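You operate a simulated robot arm through the tools that you are given. There is no shell and no other tool. Be economical: measure what you need, move in short steps, check, and stop when the job is done.

You run a simulated two-armed robot. Do the job below in one go: nothing can be reset, and whatever is moved stays where it is left.

JOB
Take the green padlock and leave it on the shelf under the steel table. Fetch the blue tape roll from the top of the wooden table and set it on the top of the workbench. Open the bottom bench drawer, take the blue padlock on the top of the wooden table and put it away in the inside of the bottom bench drawer and shut the drawer again. Press the bleed button three times. Stack the clean intake filter that says "BF3C-382" from the top of the large crate on top of the clean intake filter labelled "BY1V-362". Open the left door of the green cabinet, take the brown regulator carton on the top of the red cart and put it away on the left shelf in the green cabinet, then shut the door. Any order will do. Set down upright: brown regulator carton.

Only the result counts: the job must be done as asked and must still hold three seconds after the hand-in. Knocking over, shifting, dropping, spilling or breaking anything else fails it.

ROBOT AND FRAMES
Two 7-joint arms with two-finger parallel grippers on one trunk, on a base that drives. Base frame: it is fixed to the floor where the robot stands at the start and does not move with it; the origin is under the middle of the robot, x ahead of it, y to its left, z up; the surface under the hand at the start is at about z = 800. Lengths are in mm, angles in degrees, forces in N, time in s.
The left shoulder is at the start at [62, 197, 1079], the right one opposite. With the tool pointing down near the work surface each hand reaches from about 300 to 720 mm from the robot's upright axis, wherever it stands, measured 20 degrees to its own side. Places, roughly: bleed button [800, -700, 900]; blue padlock (4x2x9 cm) [600, 100, 800]; blue tape roll (6x6x2 cm) [400, 200, 800]; bottom bench drawer [700, -4100, 200]; brown regulator carton [250, -3250, 750]; clean intake filter [500, -2000, 750]; green padlock (4x2x9 cm) [500, 200, 800]; inside of the bottom bench drawer [600, -4100, 200]; left door of the green cabinet [-400, 1700, 300]; left shelf in the green cabinet [-400, 1900, 300]; shelf under the steel table [-200, -4200, 300]; top of the workbench [500, -4400, 800]. Payload 1.57 kg a hand.
The TCP of each hand is the grasp point between the finger pads, 30 mm short of the fingertips. In the tool frame z runs along the fingers and y along their closing line. Largest opening 110 mm; finger width 24, thickness 12; the body of the gripper, 48 by 112 mm, starts 78 mm behind the TCP.
Orientation is that of the tool frame in the base frame, as a unit quaternion [x, y, z, w]. With the fingers straight down and closing along the base's y, the tool's x points along the base's -x, its y along +y and its z along -z.

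CONTROLS
- The arms move only by the tool drive_tool. It takes "left_plan", "right_plan" or both (then of equal length, played together; a hand with none holds still); each is text: rows parted by semicolons, each of 7 numbers parted by spaces: the shift along the tool's x, y, z in mm, then the turn, a rotation vector about the tool's x, y, z in degrees, then the opening, from 0 (shut) to 1 (fully open). In form: x y z ax ay az grip; .... A call has 1 to 8 rows; each row is the pose to reach, as a shift and turn from the pose commanded when the call began, along the tool's axes at that moment. Rows are played at 5 a second. More than 50 mm and 8.6 degrees between two rows, or a gripper value outside its range, and nothing of the call is played. Where a pose cannot be reached the arm comes as near as it can. A force on the tool above 40 N (or 10 N above the force at the start of the call, whichever is more), or a blocked arm, ends the call early, and 0.2 s more pass. The fingers move at their own pace (about 72 mm/s each) and stop on an object; they squeeze with about 28 N. The grip force told is the motor's: it shows also when the fingers shut on nothing. Time passes only in rows, and 0.2 s behind the last, so rows that repeat a pose let the fingers close. The reply holds the time, the measured pose of the TCP, the force on the tool along the base axes, the opening and the grip force, in the units named above and with some noise, with the torque about the TCP (base axes, N m) and any sound that the robot's microphone picked up.
- Cameras (640 x 400 px; columns grow to the right, rows downward): "scene" is now at [95.4, -31.9, 1652.6]; the picture's right is [-0.44, -0.90, 0.00], its down [-0.76, 0.37, -0.53] and it looks along [0.47, -0.23, -0.85] (base axes); focal length 248 px, centre (320, 200). "left" rides on the left gripper at [70, -16, -141] in its tool frame; the picture's right is [0.23, 0.97, 0.00], its down [-0.85, 0.20, -0.48] and it looks along [-0.47, 0.11, 0.88] (tool axes); focal length 222 px, centre (320, 200). "right" rides on the right gripper at [70, 16, -141] in its tool frame; the picture's right is [-0.23, 0.97, 0.00], its down [-0.85, -0.20, -0.48] and it looks along [-0.47, -0.11, 0.88] (tool axes); focal length 222 px, centre (320, 200). There is no depth. A picture from a camera that has moved, and an enlarged one, comes with that camera's place and axes in the base frame and with its lens.
- grab_frame(camera): a new picture of that camera. It takes no simulated time.
- lift_body(by): slides the trunk up (or, below 0, down) by that many mm; the arms and the scene camera ride with it, the base frame stays. It gives what a move gives, with no picture.
- roll_base(legs): drives the robot by 1 to 6 legs, each [ahead, left, turn to the left] in mm, mm and degrees, along the robot's own axes; the way and the turn of a leg run together, so that a leg with both is an arc; at most 1500 mm and 180 degrees a leg. The arms and the cameras ride along, it lands a little off, and it stops where it bumps. It gives what a move gives.
- turn_head(pan, tilt): turns the head with the scene camera to pan (to the left, within 86 degrees either way) and tilt (down, from -29 to 69), counted from straight ahead of the robot. It gives what a move gives.
- close_up(camera, box): a new picture of the part [left, top, right, bottom] of that camera's present view, enlarged. It takes no simulated time.
- job_done(): hands the job in; it is judged then, once.

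Work in short steps. Places have to be worked out from the pictures, the camera data and where the tool is seen: move nearer, look again, correct. Check each grasp and each placing, and mend what went wrong. You have 217 turns and 212 pictures in all, those below and enlarged ones among them. Open the grippers and draw the arms clear of the work before you hand the job in, unless the task says otherwise.

The tools are called after "Call:" by a JSON object that holds its "op" and its "data". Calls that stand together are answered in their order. drive_tool: Moves the arms, as the interface text tells. Its arguments: {"type":"object","properties":{"left_plan":{"type":"string"},"right_plan":{"type":"string"}},"required":[]} The other tools are called the same way: lift_body (by) slides the trunk up or down; roll_base (legs) drives the base; turn_head (pan, tilt) turns the head that bears the scene camera; grab_frame (camera) takes a picture; close_up (camera, box) takes an enlarged picture of a part of a camera's view; job_done () hands the job in.

At the start:

```text
time: 0.0
left_ee_pos: [491.4, 91.1, 1142.6]
left_tcp_rot: [0.0, 1.0, 0.0, -0.001]
left_ft_force: [0.0, 0.1, -0.5]
left_torque: [-0.01, 0.01, 0.04]
left_finger_gap: 109.8
left_finger_force: 0.2
right_ee_pos: [348.5, -285.4, 1163.8]
right_tcp_rot: [0.0, 1.0, 0.0, -0.001]
right_ft_force: [0.4, 0.3, 0.1]
right_torque: [0.01, 0.0, 0.02]
right_finger_gap: 110.1
right_finger_force: 0.0
trunk travel left (down, up): [-675.0, 315.0]
robot x, y, heading: [-3.0, 2.3, -0.2]
head pan, tilt: [-26.0, 58.1]
```

scene: 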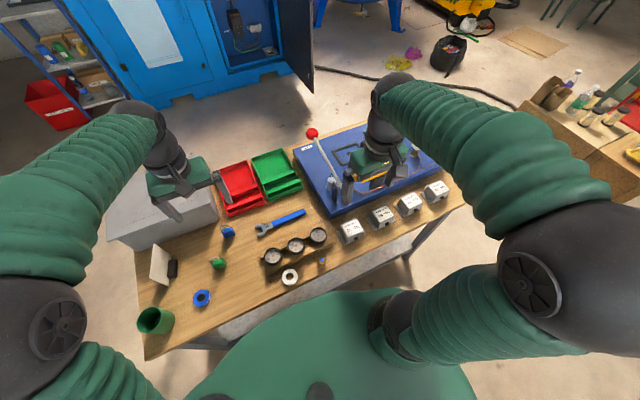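
right: 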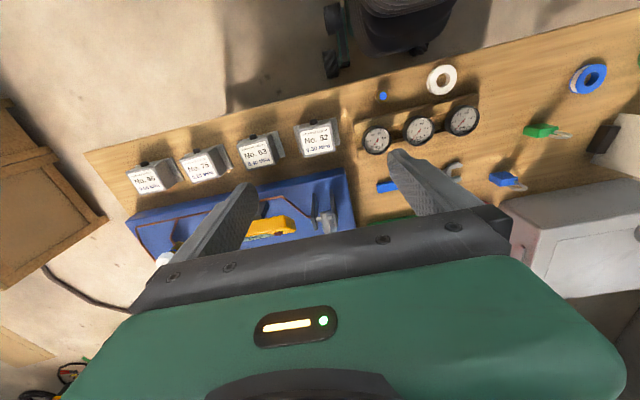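
left: 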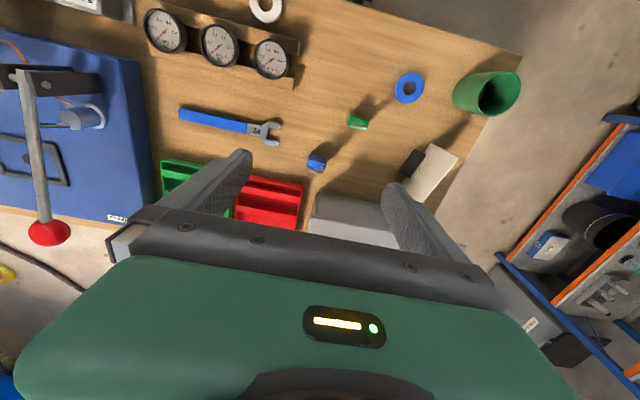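

I'll start by zooming in on the table, looking for the button and the padlocks.

Call:
{"op": "close_up", "data": {"camera": "scene", "box": [200, 100, 480, 290]}}

Call:
{"op": "close_up", "data": {"camera": "left", "box": [280, 50, 540, 210]}}

Call:
{"op": "close_up", "data": {"camera": "right", "box": [100, 100, 400, 290]}}

```text
2.11 times, centred on (340, 195) of scene
camera zoom: at [95.4, -31.9, 1652.6], right [-0.44, -0.9, 0.0], down [-0.76, 0.37, -0.53], along [0.47, -0.23, -0.85], focal length 522 px, centre (278, 210)
```

zoom: 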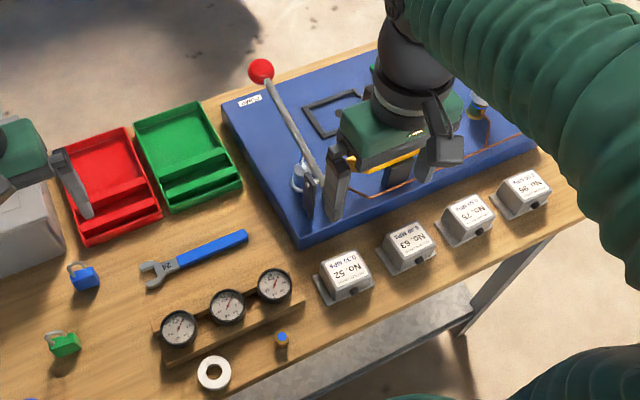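

```text
2.46 times, centred on (410, 130) of left
camera zoom: at [421.0, 74.4, 1284.6], right [-0.23, 0.97, 0.0], down [0.86, 0.2, 0.48], along [0.47, 0.11, -0.88], focal length 547 px, centre (98, 372)
```

zoom: 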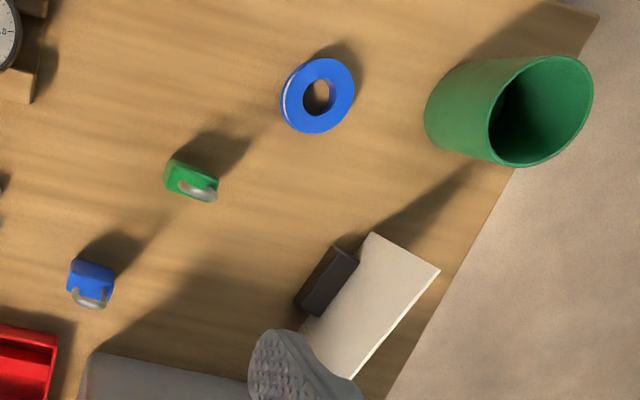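

```text
2.11 times, centred on (250, 195) of right
camera zoom: at [277.8, -270.1, 1307.5], right [0.23, 0.97, 0.0], down [0.86, -0.2, 0.48], along [0.47, -0.11, -0.88], focal length 468 px, centre (467, 210)
```

zoom: 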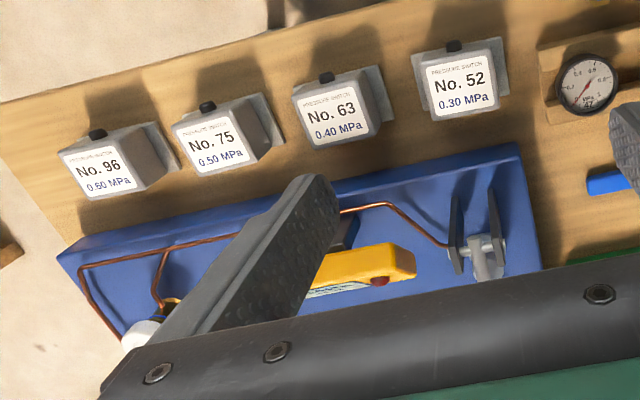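

The right hand hides the blue unit where the button should be. I'll pull that hand back and to the right, then look again.

Call:
{"op": "drive_tool", "data": {"right_plan": "0 -50 0 0 0 0 1; 0 -100 0 0 0 0 1; 0 -150 0 0 0 0 1; 0 -200 0 0 0 0 1; 30 -240 0 0 0 0 1; 60 -280 0 0 0 0 1"}}

Call:
{"op": "turn_head", "data": {"pan": -30, "tilt": 50}}

Call:
{"op": "grab_frame", "data": {"camera": "scene"}}

Call:
{"op": "grab_frame", "data": {"camera": "right"}}

```text
time: 1.4
left_ee_pos: [489.8, 89.3, 1144.5]
left_tcp_rot: [0.0, 1.0, 0.001, 0.0]
left_ft_force: [0.0, -0.5, -0.4]
left_torque: [0.0, 0.03, -0.02]
left_finger_gap: 110.0
left_finger_force: 0.0
right_ee_pos: [285.3, -567.6, 1163.7]
right_tcp_rot: [0.0, 1.0, 0.001, 0.001]
right_ft_force: [-0.7, 0.0, -0.1]
right_torque: [0.03, 0.0, -0.05]
right_finger_gap: 110.2
right_finger_force: 0.0
trunk travel left (down, up): [-675.0, 315.0]
robot x, y, heading: [-0.2, -1.7, -0.3]
head pan, tilt: [-26.0, 58.1]
```

```text
time: 2.1
left_ee_pos: [491.4, 89.9, 1143.4]
left_tcp_rot: [0.0, 1.0, 0.001, -0.001]
left_ft_force: [-0.6, 0.8, -0.1]
left_torque: [0.0, 0.02, -0.01]
left_finger_gap: 109.9
left_finger_force: 0.1
right_ee_pos: [286.6, -566.1, 1164.2]
right_tcp_rot: [0.001, 1.0, 0.001, 0.001]
right_ft_force: [-0.6, -0.3, -0.3]
right_torque: [0.0, -0.01, -0.02]
right_finger_gap: 110.1
right_finger_force: 0.0
trunk travel left (down, up): [-675.0, 315.0]
robot x, y, heading: [2.1, 0.0, 0.1]
head pan, tilt: [-30.0, 50.0]
```

```text
205 pictures are left
camera scene: at [100.2, -42.1, 1662.9], right [-0.5, -0.87, 0.0], down [-0.66, 0.38, -0.64], along [0.56, -0.32, -0.77], focal length 248 px, centre (320, 200)
```

scene: 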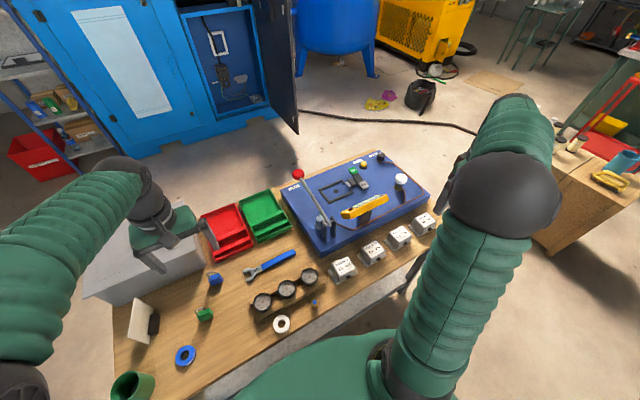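

```text
204 pictures are left
camera right: at [216.7, -550.4, 1307.1], right [0.23, 0.97, 0.0], down [0.86, -0.2, 0.48], along [0.47, -0.11, -0.88], focal length 222 px, centre (320, 200)
```

right: 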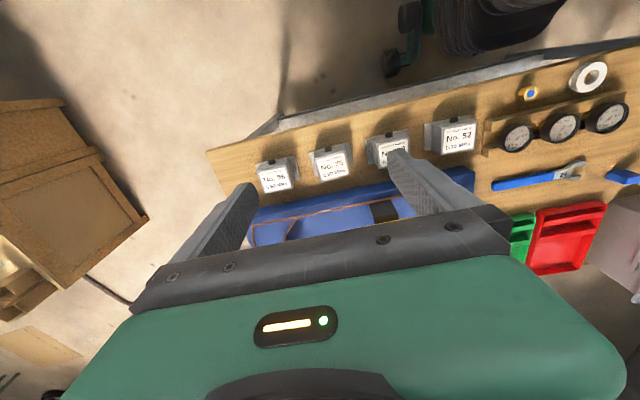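

Now I'll zoom in on the blue unit.

Call:
{"op": "close_up", "data": {"camera": "scene", "box": [280, 145, 440, 245]}}

```text
4.00 times, centred on (360, 195) of scene
camera zoom: at [100.2, -42.1, 1662.9], right [-0.5, -0.87, 0.0], down [-0.66, 0.38, -0.64], along [0.56, -0.32, -0.77], focal length 992 px, centre (160, 220)
```

zoom: 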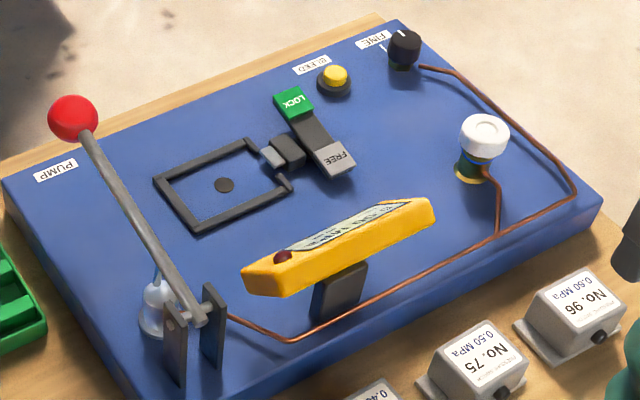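

The BLEED label sits beside the yellow button, at about [757, -653, 885]. I'll roll right to bring it into the right hand's reach.

Call:
{"op": "roll_base", "data": {"legs": [[0, -430, 0]]}}

Call:
{"op": "drive_tool", "data": {"right_plan": "-50 40 0 0 -8 0 0; -100 80 0 0 -16 0 0; -150 120 0 0 -24 0 0; -200 140 0 0 -32 0 0; -250 140 20 0 -40 0 0; -290 140 40 0 -40 0 0"}}

Call:
{"op": "grab_frame", "data": {"camera": "right"}}

Call:
{"op": "grab_frame", "data": {"camera": "scene"}}

```text
time: 4.7
left_ee_pos: [490.1, -328.2, 1142.6]
left_tcp_rot: [-0.001, 1.0, -0.003, 0.001]
left_ft_force: [-0.6, -0.1, 0.2]
left_torque: [0.0, 0.0, 0.01]
left_finger_gap: 109.8
left_finger_force: 0.0
right_ee_pos: [287.0, -985.0, 1167.5]
right_tcp_rot: [-0.001, 1.0, -0.002, -0.001]
right_ft_force: [0.1, -0.7, 0.9]
right_torque: [0.0, 0.02, 0.0]
right_finger_gap: 109.9
right_finger_force: 0.1
trunk travel left (down, up): [-675.0, 315.0]
robot x, y, heading: [0.5, -423.9, 0.1]
head pan, tilt: [-30.0, 50.0]
```

```text
refused: row 1 steps farther than a row can; nothing moved
```

```text
202 pictures are left
camera right: at [217.0, -968.6, 1310.4], right [0.23, 0.97, 0.0], down [0.86, -0.2, 0.48], along [0.47, -0.11, -0.88], focal length 222 px, centre (320, 200)
```

right: 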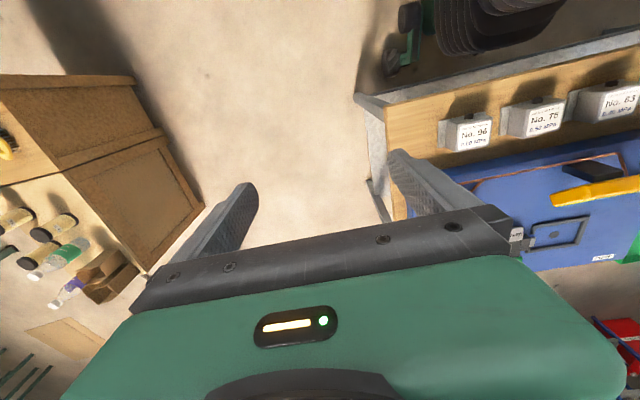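

```text
201 pictures are left
camera scene: at [100.2, -460.0, 1663.1], right [-0.5, -0.87, 0.0], down [-0.66, 0.38, -0.64], along [0.56, -0.32, -0.77], focal length 248 px, centre (320, 200)
```

scene: 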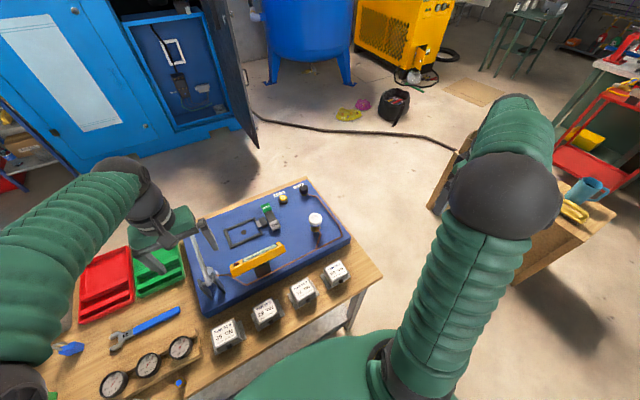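

The button triangulates to about [763, -660, 871]. I'll bring the right hand over it with the fingers shut and tilted forward.

Call:
{"op": "drive_tool", "data": {"right_plan": "-38 28 0 0 -5 0 0; -76 56 0 0 -10 0 0; -114 84 0 0 -15 0 0; -152 112 0 0 -20 0 0; -190 140 0 0 -25 0 0; -228 168 0 0 -30 0 0; -266 196 0 0 -35 0 0; -304 224 0 0 -40 0 0"}}

Call:
{"op": "grab_frame", "data": {"camera": "right"}}

```text
time: 6.5
left_ee_pos: [492.0, -331.7, 1142.7]
left_tcp_rot: [-0.002, 1.0, -0.001, -0.001]
left_ft_force: [-0.1, 0.2, -0.2]
left_torque: [-0.01, -0.03, -0.03]
left_finger_gap: 110.2
left_finger_force: 0.0
right_ee_pos: [592.2, -763.0, 1165.4]
right_tcp_rot: [-0.001, 0.939, 0.0, 0.343]
right_ft_force: [-0.5, 0.9, -0.1]
right_torque: [0.02, 0.02, -0.01]
right_finger_gap: 0.0
right_finger_force: 21.5
trunk travel left (down, up): [-675.0, 315.0]
robot x, y, heading: [-0.6, -424.3, -0.1]
head pan, tilt: [-30.0, 50.0]
```

```text
200 pictures are left
camera right: at [447.7, -746.8, 1230.7], right [0.17, 0.97, 0.15], down [0.35, -0.2, 0.92], along [0.92, -0.11, -0.37], focal length 222 px, centre (320, 200)
```

right: 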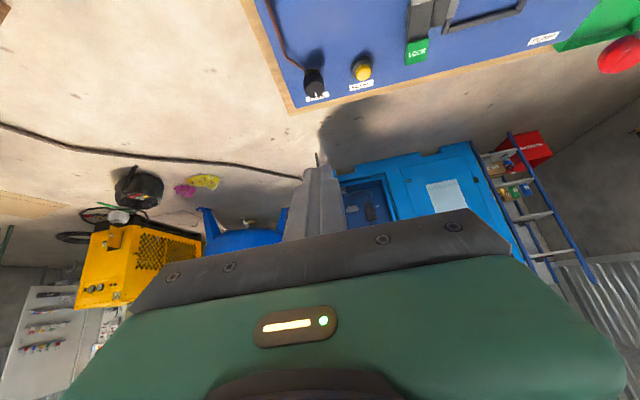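

The new view puts the button near [755, -667]. I'll go to about 60 mm above it and look again.

Call:
{"op": "drive_tool", "data": {"right_plan": "2 16 43 0 0 0 0; 4 33 86 0 0 0 0; 6 49 129 0 0 0 0; 9 65 171 0 0 0 0; 11 82 214 0 0 0 0; 13 98 257 0 0 0 0"}}

Call:
{"op": "grab_frame", "data": {"camera": "right"}}

Call:
{"op": "close_up", "data": {"camera": "scene", "box": [200, 150, 360, 250]}}

```text
time: 7.9
left_ee_pos: [491.4, -331.1, 1144.0]
left_tcp_rot: [-0.001, 1.0, -0.001, -0.001]
left_ft_force: [-0.6, -0.1, 0.8]
left_torque: [-0.04, 0.02, 0.03]
left_finger_gap: 110.1
left_finger_force: 0.0
right_ee_pos: [746.5, -667.6, 960.0]
right_tcp_rot: [-0.001, 0.94, 0.0, 0.342]
right_ft_force: [0.4, -0.3, 0.6]
right_torque: [0.04, 0.03, -0.01]
right_finger_gap: 0.3
right_finger_force: 21.5
trunk travel left (down, up): [-675.0, 315.0]
robot x, y, heading: [0.6, -424.4, 0.1]
head pan, tilt: [-30.0, 50.0]
```

```text
199 pictures are left
camera right: at [601.6, -649.9, 1024.9], right [0.17, 0.97, 0.14], down [0.35, -0.2, 0.92], along [0.92, -0.11, -0.37], focal length 222 px, centre (320, 200)
```

right: 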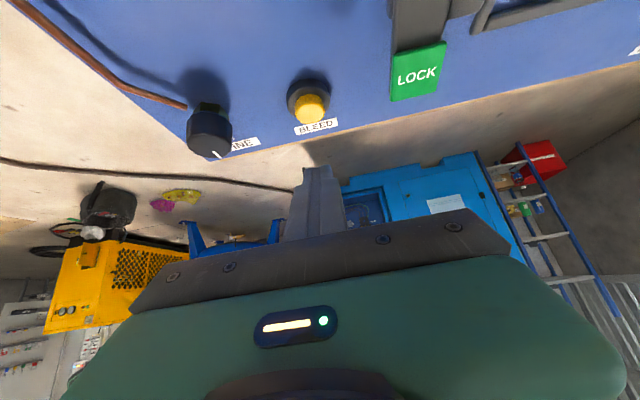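

```text
4.00 times, centred on (280, 200) of scene
camera zoom: at [104.7, -464.8, 1662.7], right [-0.5, -0.87, 0.0], down [-0.67, 0.38, -0.64], along [0.55, -0.32, -0.77], focal length 992 px, centre (480, 200)
```

zoom: 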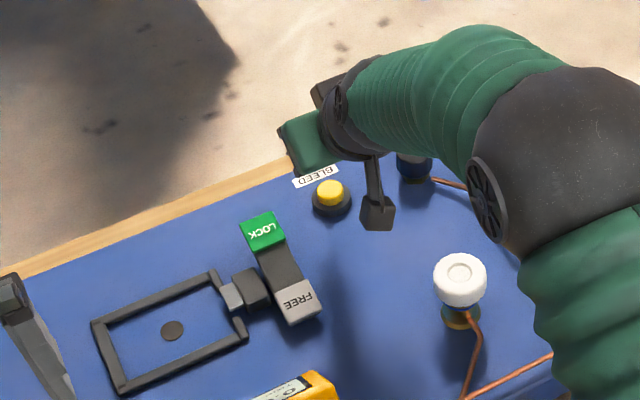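

The button is at about [756, -662, 870]. I'll descend to just above it.

Call:
{"op": "drive_tool", "data": {"right_plan": "16 5 19 0 0 0 0; 30 5 36 0 0 0 0; 30 5 36 0 0 0 0"}}

Call:
{"op": "close_up", "data": {"camera": "right", "box": [240, 60, 400, 160]}}

Call:
{"op": "close_up", "data": {"camera": "scene", "box": [240, 170, 320, 220]}}

```text
time: 8.7
left_ee_pos: [489.1, -331.5, 1143.5]
left_tcp_rot: [-0.001, 1.0, 0.0, 0.0]
left_ft_force: [0.1, 0.6, 1.2]
left_torque: [-0.01, -0.01, 0.0]
left_finger_gap: 110.2
left_finger_force: 0.0
right_ee_pos: [746.1, -660.6, 914.9]
right_tcp_rot: [-0.001, 0.939, 0.0, 0.343]
right_ft_force: [-1.6, 0.2, 0.9]
right_torque: [-0.04, -0.01, 0.0]
right_finger_gap: 0.0
right_finger_force: 21.1
trunk travel left (down, up): [-675.0, 315.0]
robot x, y, heading: [-0.9, -427.2, 0.1]
head pan, tilt: [-30.0, 50.0]
```

```text
4.00 times, centred on (320, 110) of right
camera zoom: at [600.3, -644.9, 979.3], right [0.17, 0.97, 0.15], down [0.35, -0.2, 0.92], along [0.92, -0.11, -0.37], focal length 888 px, centre (320, 560)
```

zoom: 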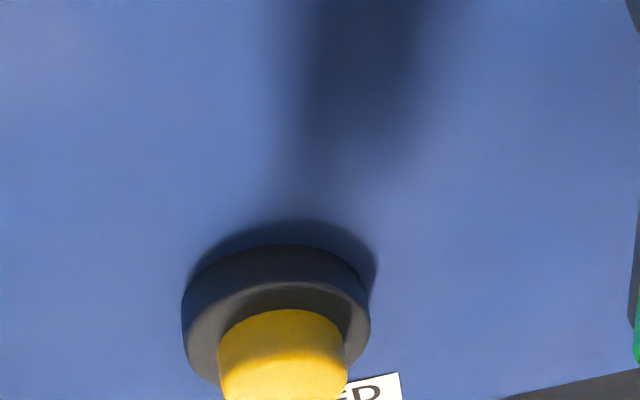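

```text
8.00 times, centred on (280, 195) of scene
camera zoom: at [101.2, -465.5, 1662.9], right [-0.5, -0.87, 0.0], down [-0.67, 0.38, -0.64], along [0.56, -0.32, -0.77], focal length 1984 px, centre (640, 240)
```

zoom: 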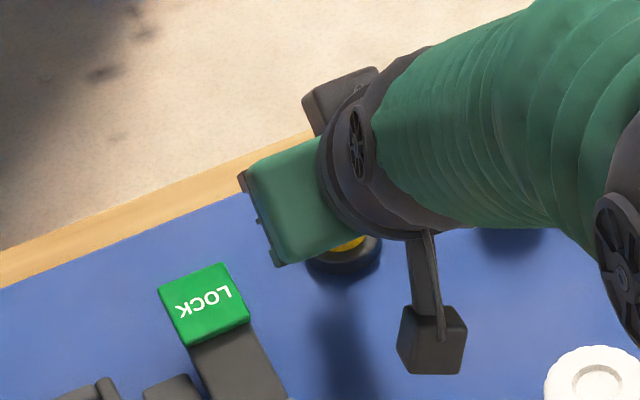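

The picture is upside down, so I'll grab the whole view to find the top of the cap.

Call:
{"op": "close_up", "data": {"camera": "right", "box": [240, 100, 400, 200]}}

```text
4.00 times, centred on (320, 150) of right
camera zoom: at [600.3, -644.9, 979.3], right [0.17, 0.97, 0.15], down [0.35, -0.2, 0.92], along [0.92, -0.11, -0.37], focal length 888 px, centre (320, 400)
```

zoom: 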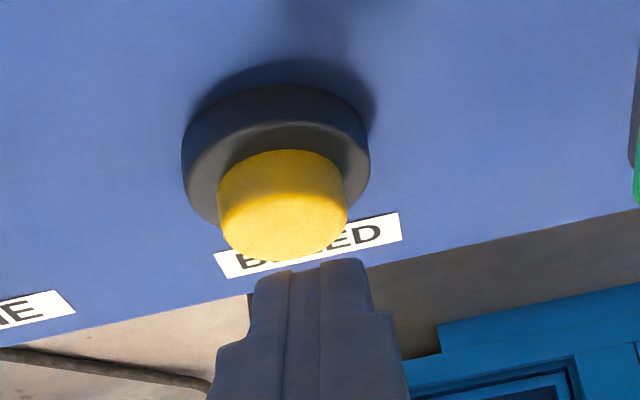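

The cap top is at z≈876 and the tip is about 8 mm above it. First press, moving straight down in small steps.

Call:
{"op": "drive_tool", "data": {"right_plan": "3 -4 4 0 0 0 0; 6.4 -4 7.7 0 0 0 0; 9.6 -4 11.5 0 0 0 0"}}

```text
time: 9.5
left_ee_pos: [491.1, -331.6, 1143.4]
left_tcp_rot: [0.0, 1.0, -0.001, 0.001]
left_ft_force: [0.5, -0.1, -0.2]
left_torque: [0.02, 0.02, 0.0]
left_finger_gap: 110.0
left_finger_force: 0.0
right_ee_pos: [746.3, -666.7, 899.9]
right_tcp_rot: [0.0, 0.939, -0.001, 0.343]
right_ft_force: [-1.0, -0.3, 1.0]
right_torque: [-0.01, -0.02, -0.02]
right_finger_gap: 0.1
right_finger_force: 22.1
trunk travel left (down, up): [-675.0, 315.0]
robot x, y, heading: [-0.3, -429.0, -0.2]
head pan, tilt: [-30.0, 50.0]
```

Call:
{"op": "close_up", "data": {"camera": "right", "box": [240, 100, 400, 200]}}

```text
4.00 times, centred on (320, 150) of right
camera zoom: at [600.9, -649.9, 964.2], right [0.17, 0.97, 0.15], down [0.35, -0.2, 0.92], along [0.92, -0.11, -0.37], focal length 888 px, centre (320, 400)
```

zoom: 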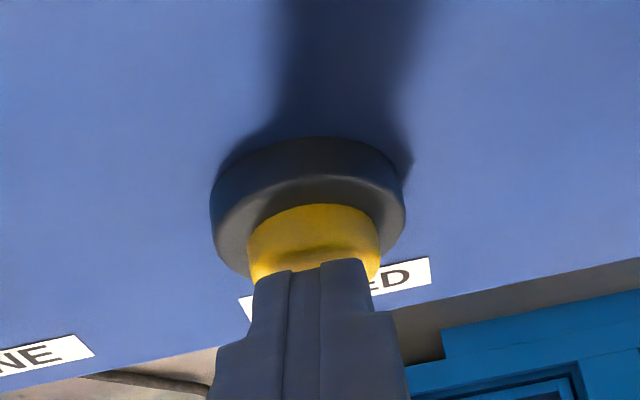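

It's aligned but hasn't touched yet, so I'll keep pressing down.

Call:
{"op": "drive_tool", "data": {"right_plan": "3.2 0 3.8 0 0 0 0; 6.4 0 7.7 0 0 0 0; 9.6 0 11.5 0 0 0 0"}}

Call:
{"op": "close_up", "data": {"camera": "right", "box": [240, 100, 400, 200]}}

```text
time: 10.3
left_ee_pos: [486.0, -330.5, 1145.3]
left_tcp_rot: [0.0, 1.0, -0.001, 0.002]
left_ft_force: [-0.4, 0.0, 0.2]
left_torque: [0.0, -0.02, 0.01]
left_finger_gap: 110.1
left_finger_force: 0.1
right_ee_pos: [744.9, -665.6, 893.6]
right_tcp_rot: [0.0, 0.937, -0.003, 0.35]
right_ft_force: [-2.2, -2.9, 32.4]
right_torque: [-0.08, -0.25, 0.11]
right_finger_gap: 0.0
right_finger_force: 21.8
trunk travel left (down, up): [-675.0, 315.0]
robot x, y, heading: [0.2, -426.4, -0.1]
head pan, tilt: [-30.0, 50.0]
heard: click
```

```text
4.00 times, centred on (320, 150) of right
camera zoom: at [599.9, -649.3, 955.3], right [0.17, 0.97, 0.14], down [0.33, -0.2, 0.92], along [0.93, -0.11, -0.36], focal length 888 px, centre (320, 400)
```

zoom: 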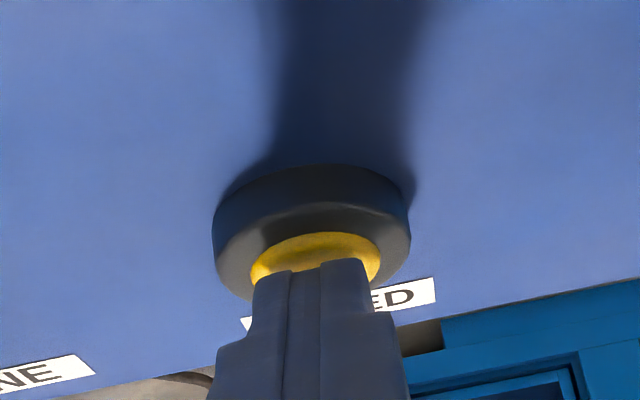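

I heard one click. I'll release and press again.

Call:
{"op": "drive_tool", "data": {"right_plan": "-6.4 0 -7.7 0 0 0 0; -12.8 0 -15.4 0 0 0 0; -12.8 0 -15.4 0 0 0 0; -6.4 0 -7.7 0 0 0 0; -3 0 -3.8 0 0 0 0; 0 0 0 0 0 0 0"}}

Call:
{"op": "drive_tool", "data": {"right_plan": "-6.4 0 -7.7 0 0 0 0; -12.8 0 -15.4 0 0 0 0; -12.8 0 -15.4 0 0 0 0; -6.4 0 -7.7 0 0 0 0; -3 0 -3.8 0 0 0 0; 0 0 0 0 0 0 0"}}

```text
time: 11.7
left_ee_pos: [484.8, -329.5, 1145.2]
left_tcp_rot: [-0.001, 1.0, -0.001, 0.002]
left_ft_force: [0.4, -0.4, 0.0]
left_torque: [-0.01, 0.01, -0.02]
left_finger_gap: 110.0
left_finger_force: 0.1
right_ee_pos: [745.4, -663.8, 893.2]
right_tcp_rot: [-0.001, 0.937, -0.002, 0.35]
right_ft_force: [-4.8, -1.3, 32.2]
right_torque: [0.0, -0.22, 0.2]
right_finger_gap: 0.0
right_finger_force: 21.8
trunk travel left (down, up): [-675.0, 315.0]
robot x, y, heading: [-0.4, -423.9, -0.1]
head pan, tilt: [-30.0, 50.0]
heard: click
```

```text
time: 13.1
left_ee_pos: [483.8, -329.3, 1146.2]
left_tcp_rot: [0.0, 1.0, 0.0, 0.003]
left_ft_force: [1.0, 0.2, -0.6]
left_torque: [0.0, 0.01, 0.0]
left_finger_gap: 110.1
left_finger_force: 0.0
right_ee_pos: [746.1, -665.5, 892.3]
right_tcp_rot: [-0.001, 0.937, -0.002, 0.35]
right_ft_force: [-2.8, -2.7, 33.3]
right_torque: [-0.06, -0.24, 0.12]
right_finger_gap: 0.3
right_finger_force: 21.1
trunk travel left (down, up): [-675.0, 315.0]
robot x, y, heading: [-1.6, -426.2, 0.2]
head pan, tilt: [-30.0, 50.0]
heard: click
```

I heard three clicks in all, so the button is done. I'll pull the right hand up and back to vertical, then roll back towards the padlocks and tape.

Call:
{"op": "drive_tool", "data": {"right_plan": "-32 0 -38 0 0 0 0; -64 0 -76 0 0 0 0; -96 0 -115 0 0 0 0; -71 0 -162 0 8 0 0; -46 0 -210 0 16 0 0; -20 0 -258 0 24 0 0; 5 0 -305 0 32 0 0; 30 0 -353 0 40 0 0"}}

Call:
{"op": "roll_base", "data": {"legs": [[0, 570, 0]]}}

Call:
{"op": "grab_frame", "data": {"camera": "scene"}}

Call:
{"op": "grab_frame", "data": {"camera": "left"}}

Call:
{"op": "grab_frame", "data": {"camera": "right"}}

```text
refused: row 3 steps farther than a row can; nothing moved
```

```text
time: 14.0
left_ee_pos: [487.2, -321.6, 1144.7]
left_tcp_rot: [0.0, 1.0, 0.001, 0.002]
left_ft_force: [-0.1, -0.2, -0.3]
left_torque: [0.02, -0.02, -0.01]
left_finger_gap: 110.1
left_finger_force: 0.2
right_ee_pos: [749.9, -649.8, 894.3]
right_tcp_rot: [-0.001, 0.936, 0.003, 0.353]
right_ft_force: [-5.7, 19.3, 11.6]
right_torque: [0.52, -0.1, 0.2]
right_finger_gap: 0.0
right_finger_force: 21.0
trunk travel left (down, up): [-675.0, 315.0]
robot x, y, heading: [-1.3, -412.8, 0.4]
head pan, tilt: [-30.0, 50.0]
stopped in leg 1: the force on the tool passed its limit at 46 N (the readings are from after the stop); the commanded pose is now the measured one
```

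```text
192 pictures are left
camera scene: at [96.8, -455.3, 1663.1], right [-0.5, -0.87, 0.0], down [-0.66, 0.38, -0.64], along [0.56, -0.32, -0.77], focal length 248 px, centre (320, 200)
```

scene: 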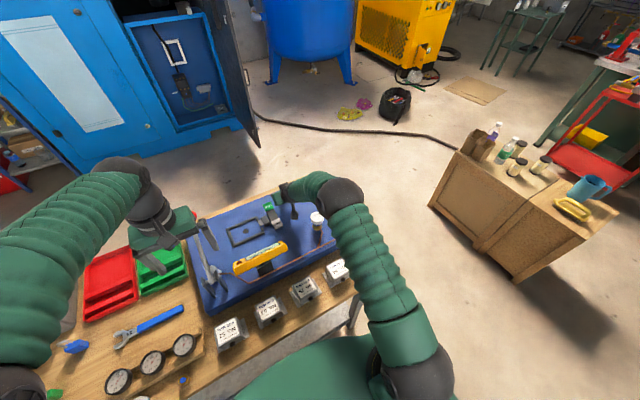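

```text
191 pictures are left
camera left: at [416.0, -338.1, 1286.6], right [-0.23, 0.97, 0.0], down [0.85, 0.2, 0.48], along [0.47, 0.11, -0.88], focal length 222 px, centre (320, 200)
```

left: 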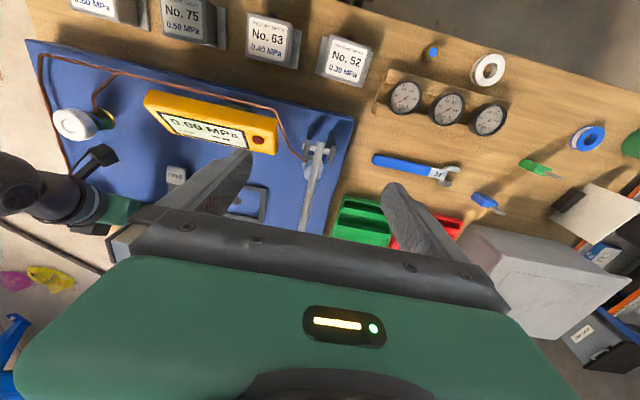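

```text
190 pictures are left
camera right: at [603.5, -635.0, 955.1], right [0.17, 0.97, 0.15], down [0.33, -0.2, 0.92], along [0.93, -0.1, -0.35], focal length 222 px, centre (320, 200)
```

right: 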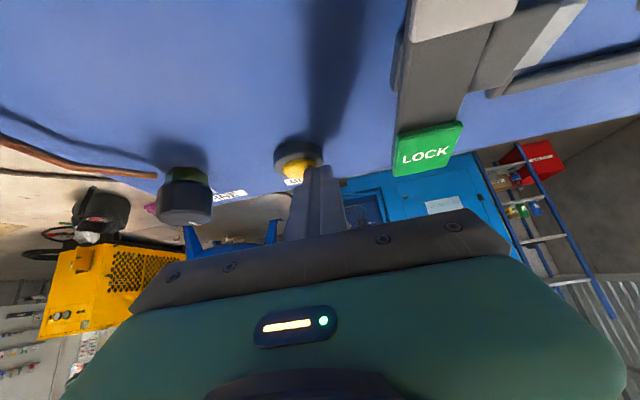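

That was my mistake: the refused arm move left the tip on the button while the base rolled, so it slid about 15 mm sideways. There was no extra click. I'll lift straight up alone now.

Call:
{"op": "drive_tool", "data": {"right_plan": "-16 0 -19 0 0 0 0; -45 0 -54 0 0 0 0; -74 0 -90 0 0 0 0; -96 0 -115 0 0 0 0; -73 0 -157 0 8 0 0; -50 0 -200 0 16 0 0; -26 0 -242 0 24 0 0; -2 0 -284 0 32 0 0"}}

Call:
{"op": "close_up", "data": {"camera": "scene", "box": [200, 150, 360, 250]}}

```text
time: 15.8
left_ee_pos: [487.5, -318.6, 1144.4]
left_tcp_rot: [0.0, 1.0, -0.001, 0.002]
left_ft_force: [0.1, -0.4, 0.0]
left_torque: [-0.03, -0.01, 0.0]
left_finger_gap: 110.1
left_finger_force: 0.0
right_ee_pos: [563.8, -652.1, 1108.3]
right_tcp_rot: [0.002, 0.997, -0.002, 0.078]
right_ft_force: [-0.5, 1.4, 0.1]
right_torque: [-0.06, -0.02, 0.01]
right_finger_gap: 0.2
right_finger_force: 21.1
trunk travel left (down, up): [-675.0, 315.0]
robot x, y, heading: [0.9, -413.9, 0.1]
head pan, tilt: [-30.0, 50.0]
```

```text
4.00 times, centred on (280, 200) of scene
camera zoom: at [99.4, -450.2, 1663.0], right [-0.5, -0.87, 0.0], down [-0.66, 0.38, -0.64], along [0.56, -0.32, -0.77], focal length 992 px, centre (480, 200)
```

zoom: 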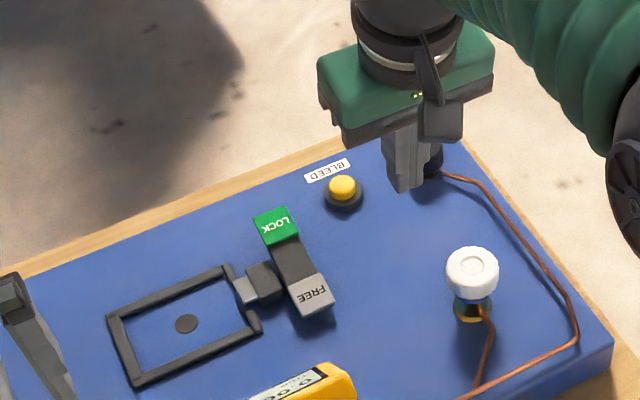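

The button is intact and nothing shifted. I'll straighten the right hand and tuck it back before rolling left.

Call:
{"op": "drive_tool", "data": {"right_plan": "40 0 -16 0 3 0 0; 80 0 -33 0 6 0 0; 119 0 -49 0 9 0 0; 159 0 -65 0 9 0 0; 198 0 -82 0 9 0 1; 238 0 -98 0 9 0 1"}}

```text
time: 17.2
left_ee_pos: [487.5, -318.7, 1145.1]
left_tcp_rot: [0.0, 1.0, -0.001, 0.003]
left_ft_force: [0.3, -0.5, -0.4]
left_torque: [-0.02, -0.03, -0.01]
left_finger_gap: 110.0
left_finger_force: 0.0
right_ee_pos: [313.3, -651.7, 1166.8]
right_tcp_rot: [0.001, 1.0, -0.001, 0.001]
right_ft_force: [-0.8, -0.5, 0.1]
right_torque: [0.01, 0.01, 0.0]
right_finger_gap: 81.0
right_finger_force: 0.0
trunk travel left (down, up): [-675.0, 315.0]
robot x, y, heading: [-4.3, -410.6, -0.2]
head pan, tilt: [-30.0, 50.0]
```

Rolling left so that the tape, green padlock and blue padlock are in reach.

Call:
{"op": "roll_base", "data": {"legs": [[0, 560, 0]]}}

Call:
{"op": "turn_head", "data": {"pan": 0, "tilt": 60}}

Call:
{"op": "grab_frame", "data": {"camera": "scene"}}

Call:
{"op": "grab_frame", "data": {"camera": "left"}}

Call:
{"op": "grab_frame", "data": {"camera": "right"}}

```text
time: 20.4
left_ee_pos: [492.6, 234.9, 1144.8]
left_tcp_rot: [0.003, 1.0, 0.001, 0.001]
left_ft_force: [0.6, -0.3, 0.0]
left_torque: [0.02, 0.0, -0.01]
left_finger_gap: 110.2
left_finger_force: 0.1
right_ee_pos: [315.5, -98.2, 1165.3]
right_tcp_rot: [0.003, 1.0, 0.0, 0.0]
right_ft_force: [1.0, -0.4, 0.0]
right_torque: [0.01, 0.04, 0.0]
right_finger_gap: 109.9
right_finger_force: 0.1
trunk travel left (down, up): [-675.0, 315.0]
robot x, y, heading: [4.0, 147.0, -0.4]
head pan, tilt: [-30.0, 50.0]
```

```text
time: 21.4
left_ee_pos: [490.2, 238.0, 1145.7]
left_tcp_rot: [0.003, 1.0, -0.001, 0.001]
left_ft_force: [0.2, -0.4, -0.9]
left_torque: [0.04, -0.01, -0.02]
left_finger_gap: 109.9
left_finger_force: 0.1
right_ee_pos: [315.6, -95.7, 1166.5]
right_tcp_rot: [0.004, 1.0, -0.002, 0.001]
right_ft_force: [-0.5, -0.4, -0.6]
right_torque: [-0.01, -0.02, 0.02]
right_finger_gap: 110.0
right_finger_force: 0.0
trunk travel left (down, up): [-675.0, 315.0]
robot x, y, heading: [1.2, 148.3, -0.4]
head pan, tilt: [0.0, 60.0]
```

```text
188 pictures are left
camera scene: at [101.2, 145.2, 1650.4], right [-0.01, -1.0, 0.0], down [-0.87, 0.0, -0.5], along [0.5, 0.0, -0.87], focal length 248 px, centre (320, 200)
```

scene: 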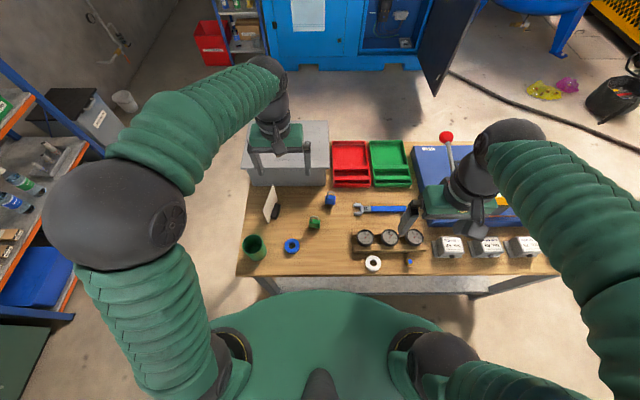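

```text
187 pictures are left
camera left: at [419.6, 221.5, 1285.7], right [-0.22, 0.97, 0.0], down [0.86, 0.2, 0.48], along [0.47, 0.11, -0.88], focal length 222 px, centre (320, 200)
```

left: 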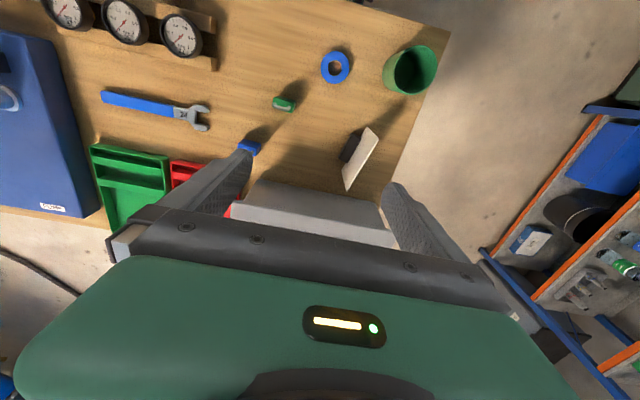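

```text
186 pictures are left
camera right: at [244.4, -78.0, 1309.3], right [0.23, 0.97, 0.0], down [0.85, -0.2, 0.48], along [0.47, -0.11, -0.88], focal length 222 px, centre (320, 200)
```

right: 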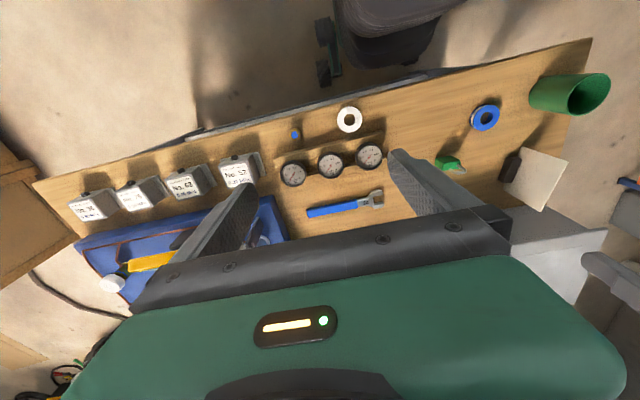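

I'll zoom the left camera onto the tape and the padlocks for exact places and orientations.

Call:
{"op": "close_up", "data": {"camera": "left", "box": [230, 40, 390, 140]}}

Call:
{"op": "close_up", "data": {"camera": "scene", "box": [250, 170, 410, 270]}}

```text
4.00 times, centred on (310, 90) of left
camera zoom: at [419.6, 221.5, 1285.7], right [-0.22, 0.97, 0.0], down [0.86, 0.2, 0.48], along [0.47, 0.11, -0.88], focal length 888 px, centre (360, 640)
```

zoom: 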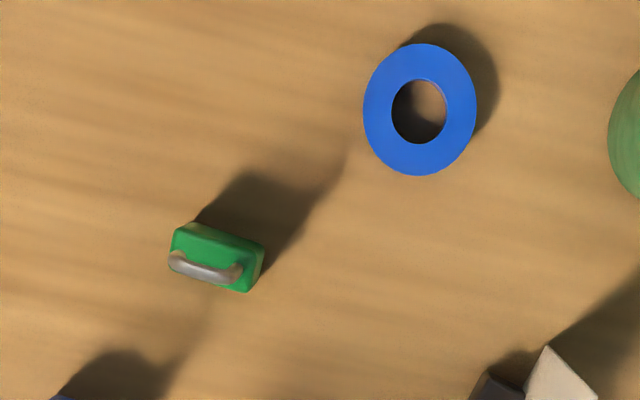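

```text
4.00 times, centred on (330, 220) of scene
camera zoom: at [101.2, 145.2, 1650.4], right [-0.01, -1.0, 0.0], down [-0.87, 0.0, -0.5], along [0.5, 0.0, -0.87], focal length 992 px, centre (280, 120)
```

zoom: 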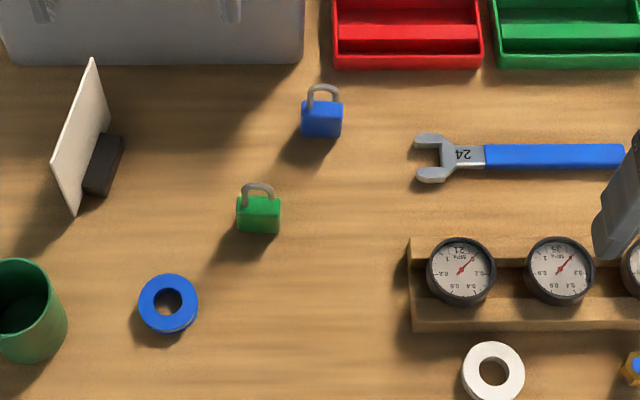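

The tape is at [396, 243] and the green padlock at [474, 167], with its wide side along y. The left hand goes down over the tape.

Call:
{"op": "drive_tool", "data": {"left_plan": "15 1 44 0 0 0 1; 30 2 88 0 0 0 1; 45 3 132 0 0 0 1; 60 4 176 0 0 0 1; 75 4 220 0 0 0 1; 94 5 262 0 0 0 1"}}

Call:
{"op": "grab_frame", "data": {"camera": "left"}}

```text
time: 22.8
left_ee_pos: [396.8, 241.8, 880.1]
left_tcp_rot: [0.002, 1.0, 0.0, 0.002]
left_ft_force: [0.0, 0.2, -0.7]
left_torque: [0.03, -0.03, -0.01]
left_finger_gap: 110.1
left_finger_force: 0.1
right_ee_pos: [315.4, -95.3, 1166.1]
right_tcp_rot: [0.003, 1.0, -0.003, 0.001]
right_ft_force: [-0.1, -0.7, -0.8]
right_torque: [0.01, 0.05, -0.03]
right_finger_gap: 110.2
right_finger_force: 0.0
trunk travel left (down, up): [-675.0, 315.0]
robot x, y, heading: [0.3, 143.9, -0.7]
head pan, tilt: [0.0, 60.0]
```

```text
183 pictures are left
camera left: at [327.0, 226.6, 1022.6], right [-0.22, 0.97, 0.0], down [0.86, 0.2, 0.48], along [0.47, 0.11, -0.88], focal length 222 px, centre (320, 200)
```

left: 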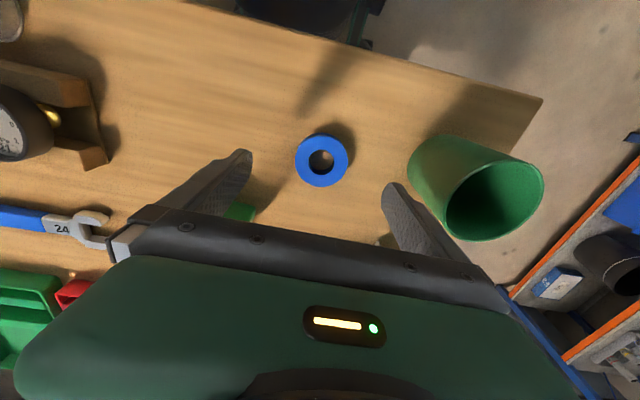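

The tape is centred between the fingers. I'll lower and close.

Call:
{"op": "drive_tool", "data": {"left_plan": "2 1 23 0 0 0 1; 3 1 46 0 0 0 1; 3 1 46 0 0 0 0; 3 1 46 0 0 0 0; 3 1 46 0 0 0 0"}}

```text
time: 23.9
left_ee_pos: [393.3, 243.1, 837.9]
left_tcp_rot: [0.003, 1.0, -0.001, 0.001]
left_ft_force: [-1.0, 0.1, 0.4]
left_torque: [0.0, 0.04, 0.03]
left_finger_gap: 49.7
left_finger_force: 27.9
right_ee_pos: [314.5, -95.2, 1166.5]
right_tcp_rot: [0.003, 1.0, -0.003, 0.001]
right_ft_force: [0.2, -0.5, 0.2]
right_torque: [0.02, 0.0, -0.02]
right_finger_gap: 110.3
right_finger_force: 0.0
trunk travel left (down, up): [-675.0, 315.0]
robot x, y, heading: [-1.9, 146.2, -0.3]
head pan, tilt: [0.0, 60.0]
```

It's gripped at 50 mm. I'll lift it and swing it out to the left.

Call:
{"op": "drive_tool", "data": {"left_plan": "0 0 -45 0 0 0 0; 0 0 -90 0 0 0 0; 0 0 -135 0 0 0 0; 0 0 -180 0 0 0 0; 0 0 -225 0 0 0 0; 10 40 -250 0 0 0 0; 20 80 -270 0 0 0 0; 30 120 -290 0 0 0 0"}}

Call:
{"op": "grab_frame", "data": {"camera": "left"}}

```text
time: 25.8
left_ee_pos: [363.1, 367.8, 1126.3]
left_tcp_rot: [0.002, 1.0, -0.003, 0.001]
left_ft_force: [0.4, 0.1, 0.5]
left_torque: [0.01, 0.03, -0.03]
left_finger_gap: 49.9
left_finger_force: 28.1
right_ee_pos: [313.2, -92.8, 1167.8]
right_tcp_rot: [0.003, 1.0, -0.003, 0.0]
right_ft_force: [0.6, 0.9, 0.5]
right_torque: [-0.04, -0.03, -0.01]
right_finger_gap: 110.0
right_finger_force: 0.1
trunk travel left (down, up): [-675.0, 315.0]
robot x, y, heading: [3.4, 145.8, -0.3]
head pan, tilt: [0.0, 60.0]
```

```text
182 pictures are left
camera left: at [291.9, 352.0, 1268.1], right [-0.22, 0.98, 0.0], down [0.86, 0.2, 0.48], along [0.47, 0.1, -0.88], focal length 222 px, centre (320, 200)
```

left: 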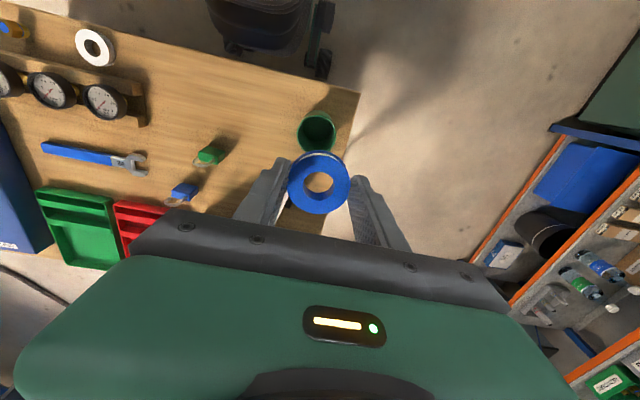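

The tape is held. Next the right hand goes over the green padlock, turning so the fingers close along x.

Call:
{"op": "drive_tool", "data": {"right_plan": "-20 32 7 0 0 -8.5 1; -40 65 15 0 0 -17 1; -60 97 22 0 0 -25.5 1; -80 130 30 0 0 -34 1; -100 162 37 0 0 -42.5 1; -120 195 45 0 0 -51 1; -140 227 52 0 0 -59.5 1; -161 260 60 0 0 -68 1"}}

Call:
{"op": "drive_tool", "data": {"right_plan": "0 0 42 0 0 -7.4 1; 0 0 84 0 0 -14.8 1; 0 0 126 0 0 -22 1; 0 0 166 0 0 -22 1"}}

Call:
{"op": "grab_frame", "data": {"camera": "right"}}

```text
time: 27.6
left_ee_pos: [366.2, 367.8, 1126.4]
left_tcp_rot: [0.002, 1.0, -0.001, 0.0]
left_ft_force: [-0.1, -0.2, 1.2]
left_torque: [0.02, 0.01, 0.01]
left_finger_gap: 49.3
left_finger_force: 27.9
right_ee_pos: [479.6, 165.7, 1105.4]
right_tcp_rot: [-0.556, 0.831, -0.003, -0.002]
right_ft_force: [0.4, 0.1, -0.1]
right_torque: [-0.01, 0.02, 0.02]
right_finger_gap: 110.1
right_finger_force: 0.1
trunk travel left (down, up): [-675.0, 315.0]
robot x, y, heading: [2.9, 150.8, -0.2]
head pan, tilt: [0.0, 60.0]
```

```text
time: 28.6
left_ee_pos: [363.6, 367.2, 1126.1]
left_tcp_rot: [0.003, 1.0, -0.002, -0.001]
left_ft_force: [0.3, 0.0, -1.2]
left_torque: [0.0, 0.0, 0.01]
left_finger_gap: 49.6
left_finger_force: 28.0
right_ee_pos: [478.8, 165.3, 938.9]
right_tcp_rot: [-0.705, 0.709, -0.002, -0.001]
right_ft_force: [-1.0, -0.8, -0.1]
right_torque: [0.04, 0.0, 0.01]
right_finger_gap: 109.8
right_finger_force: 0.0
trunk travel left (down, up): [-675.0, 315.0]
robot x, y, heading: [-3.0, 149.8, -0.4]
head pan, tilt: [0.0, 60.0]
```

```text
181 pictures are left
camera right: at [461.5, 96.2, 1082.5], right [-0.97, 0.23, 0.0], down [0.2, 0.86, 0.47], along [0.11, 0.46, -0.88], focal length 222 px, centre (320, 200)
```

right: 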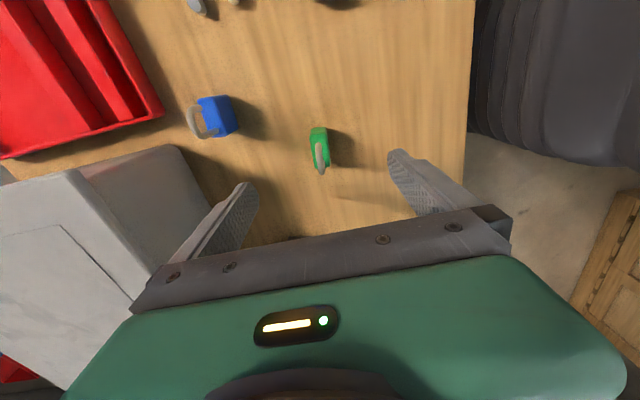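

The padlock is at [474, 165] and sits between the fingers. I'll lower and grip the body.

Call:
{"op": "drive_tool", "data": {"right_plan": "0 5 34 0 0 0 1; 0 5 68 0 0 0 1; 0 5 102 0 0 0 1; 0 5 102 0 0 0 0; 0 5 102 0 0 0 0; 0 5 102 0 0 0 0; 0 5 102 0 0 0 0"}}

```text
time: 30.1
left_ee_pos: [364.0, 366.8, 1126.5]
left_tcp_rot: [0.002, 1.0, -0.002, 0.001]
left_ft_force: [-0.2, 0.5, 0.1]
left_torque: [0.02, -0.02, -0.01]
left_finger_gap: 49.7
left_finger_force: 28.3
right_ee_pos: [473.7, 163.9, 838.7]
right_tcp_rot: [-0.705, 0.709, -0.002, -0.001]
right_ft_force: [-0.4, 1.0, -0.5]
right_torque: [0.0, 0.05, 0.01]
right_finger_gap: 19.4
right_finger_force: 28.0
trunk travel left (down, up): [-675.0, 315.0]
robot x, y, heading: [0.9, 149.6, -0.4]
head pan, tilt: [0.0, 60.0]
```

Gripped at 19 mm. I'll lift it and bring it in towards the robot.

Call:
{"op": "drive_tool", "data": {"right_plan": "0 0 -45 0 0 0 0; 0 0 -90 0 0 0 0; 0 0 -135 0 0 0 0; 0 0 -180 0 0 0 0; 25 25 -215 0 0 0 0; 55 50 -240 0 0 0 0; 90 75 -260 0 0 0 0; 125 100 -275 0 0 0 0"}}

Call:
{"op": "turn_head", "data": {"pan": -85, "tilt": 25}}

Call:
{"op": "grab_frame", "data": {"camera": "scene"}}

Call:
{"op": "grab_frame", "data": {"camera": "right"}}

```text
time: 31.9
left_ee_pos: [362.0, 365.4, 1126.4]
left_tcp_rot: [0.003, 1.0, -0.001, 0.001]
left_ft_force: [-0.6, 0.5, -0.2]
left_torque: [-0.02, -0.01, -0.02]
left_finger_gap: 49.6
left_finger_force: 27.8
right_ee_pos: [370.4, 40.3, 1115.5]
right_tcp_rot: [-0.705, 0.71, -0.002, 0.0]
right_ft_force: [-0.4, 0.4, -0.4]
right_torque: [0.0, -0.03, -0.01]
right_finger_gap: 19.5
right_finger_force: 28.0
trunk travel left (down, up): [-675.0, 315.0]
robot x, y, heading: [2.8, 149.5, -0.2]
head pan, tilt: [0.0, 60.0]
```

```text
time: 33.5
left_ee_pos: [364.0, 366.5, 1126.0]
left_tcp_rot: [0.003, 1.0, 0.0, 0.001]
left_ft_force: [-0.5, 0.4, 0.2]
left_torque: [-0.05, 0.0, -0.03]
left_finger_gap: 49.8
left_finger_force: 27.6
right_ee_pos: [373.0, 41.1, 1113.9]
right_tcp_rot: [-0.705, 0.709, -0.001, 0.0]
right_ft_force: [1.1, -0.9, -1.4]
right_torque: [-0.02, 0.0, -0.01]
right_finger_gap: 19.5
right_finger_force: 28.0
trunk travel left (down, up): [-675.0, 315.0]
robot x, y, heading: [0.4, 146.6, -0.2]
head pan, tilt: [-85.0, 25.0]
```

```text
180 pictures are left
camera scene: at [42.5, 55.4, 1700.6], right [-1.0, -0.08, 0.0], down [-0.04, 0.42, -0.91], along [0.07, -0.9, -0.42], focal length 248 px, centre (320, 200)
```

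scene: 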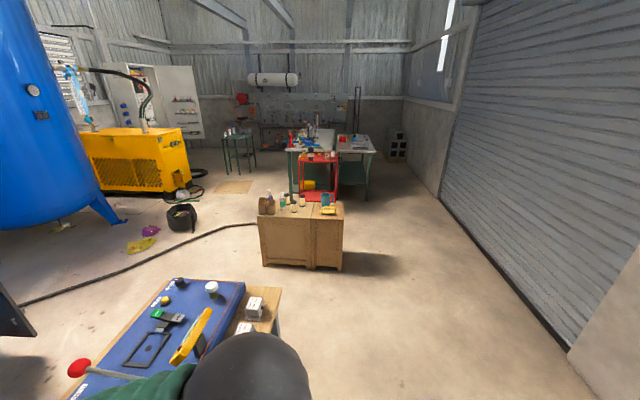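

```text
179 pictures are left
camera right: at [354.9, -28.2, 1256.7], right [-0.97, 0.23, 0.0], down [0.2, 0.86, 0.48], along [0.11, 0.46, -0.88], focal length 222 px, centre (320, 200)
```

right: 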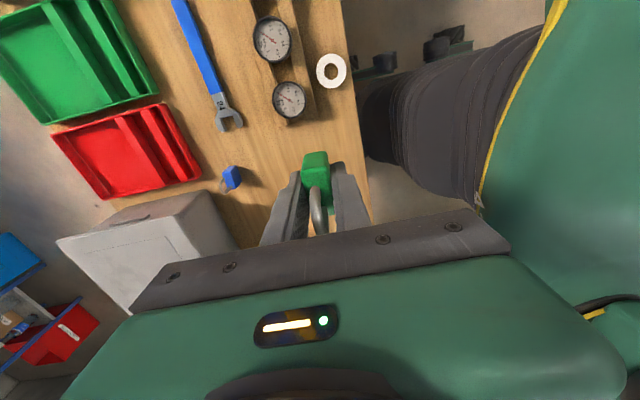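

Both objects are held. I'll zoom in on the far area to plan the route.

Call:
{"op": "close_up", "data": {"camera": "scene", "box": [210, 100, 430, 280]}}

```text
2.22 times, centred on (320, 190) of scene
camera zoom: at [42.5, 55.4, 1700.6], right [-1.0, -0.08, 0.0], down [-0.04, 0.42, -0.91], along [0.07, -0.9, -0.42], focal length 551 px, centre (320, 222)
```

zoom: 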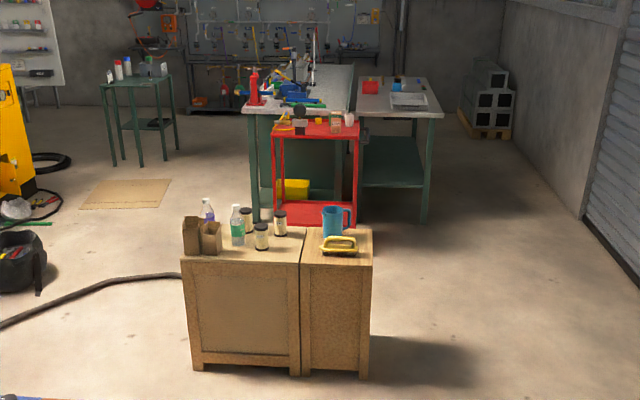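

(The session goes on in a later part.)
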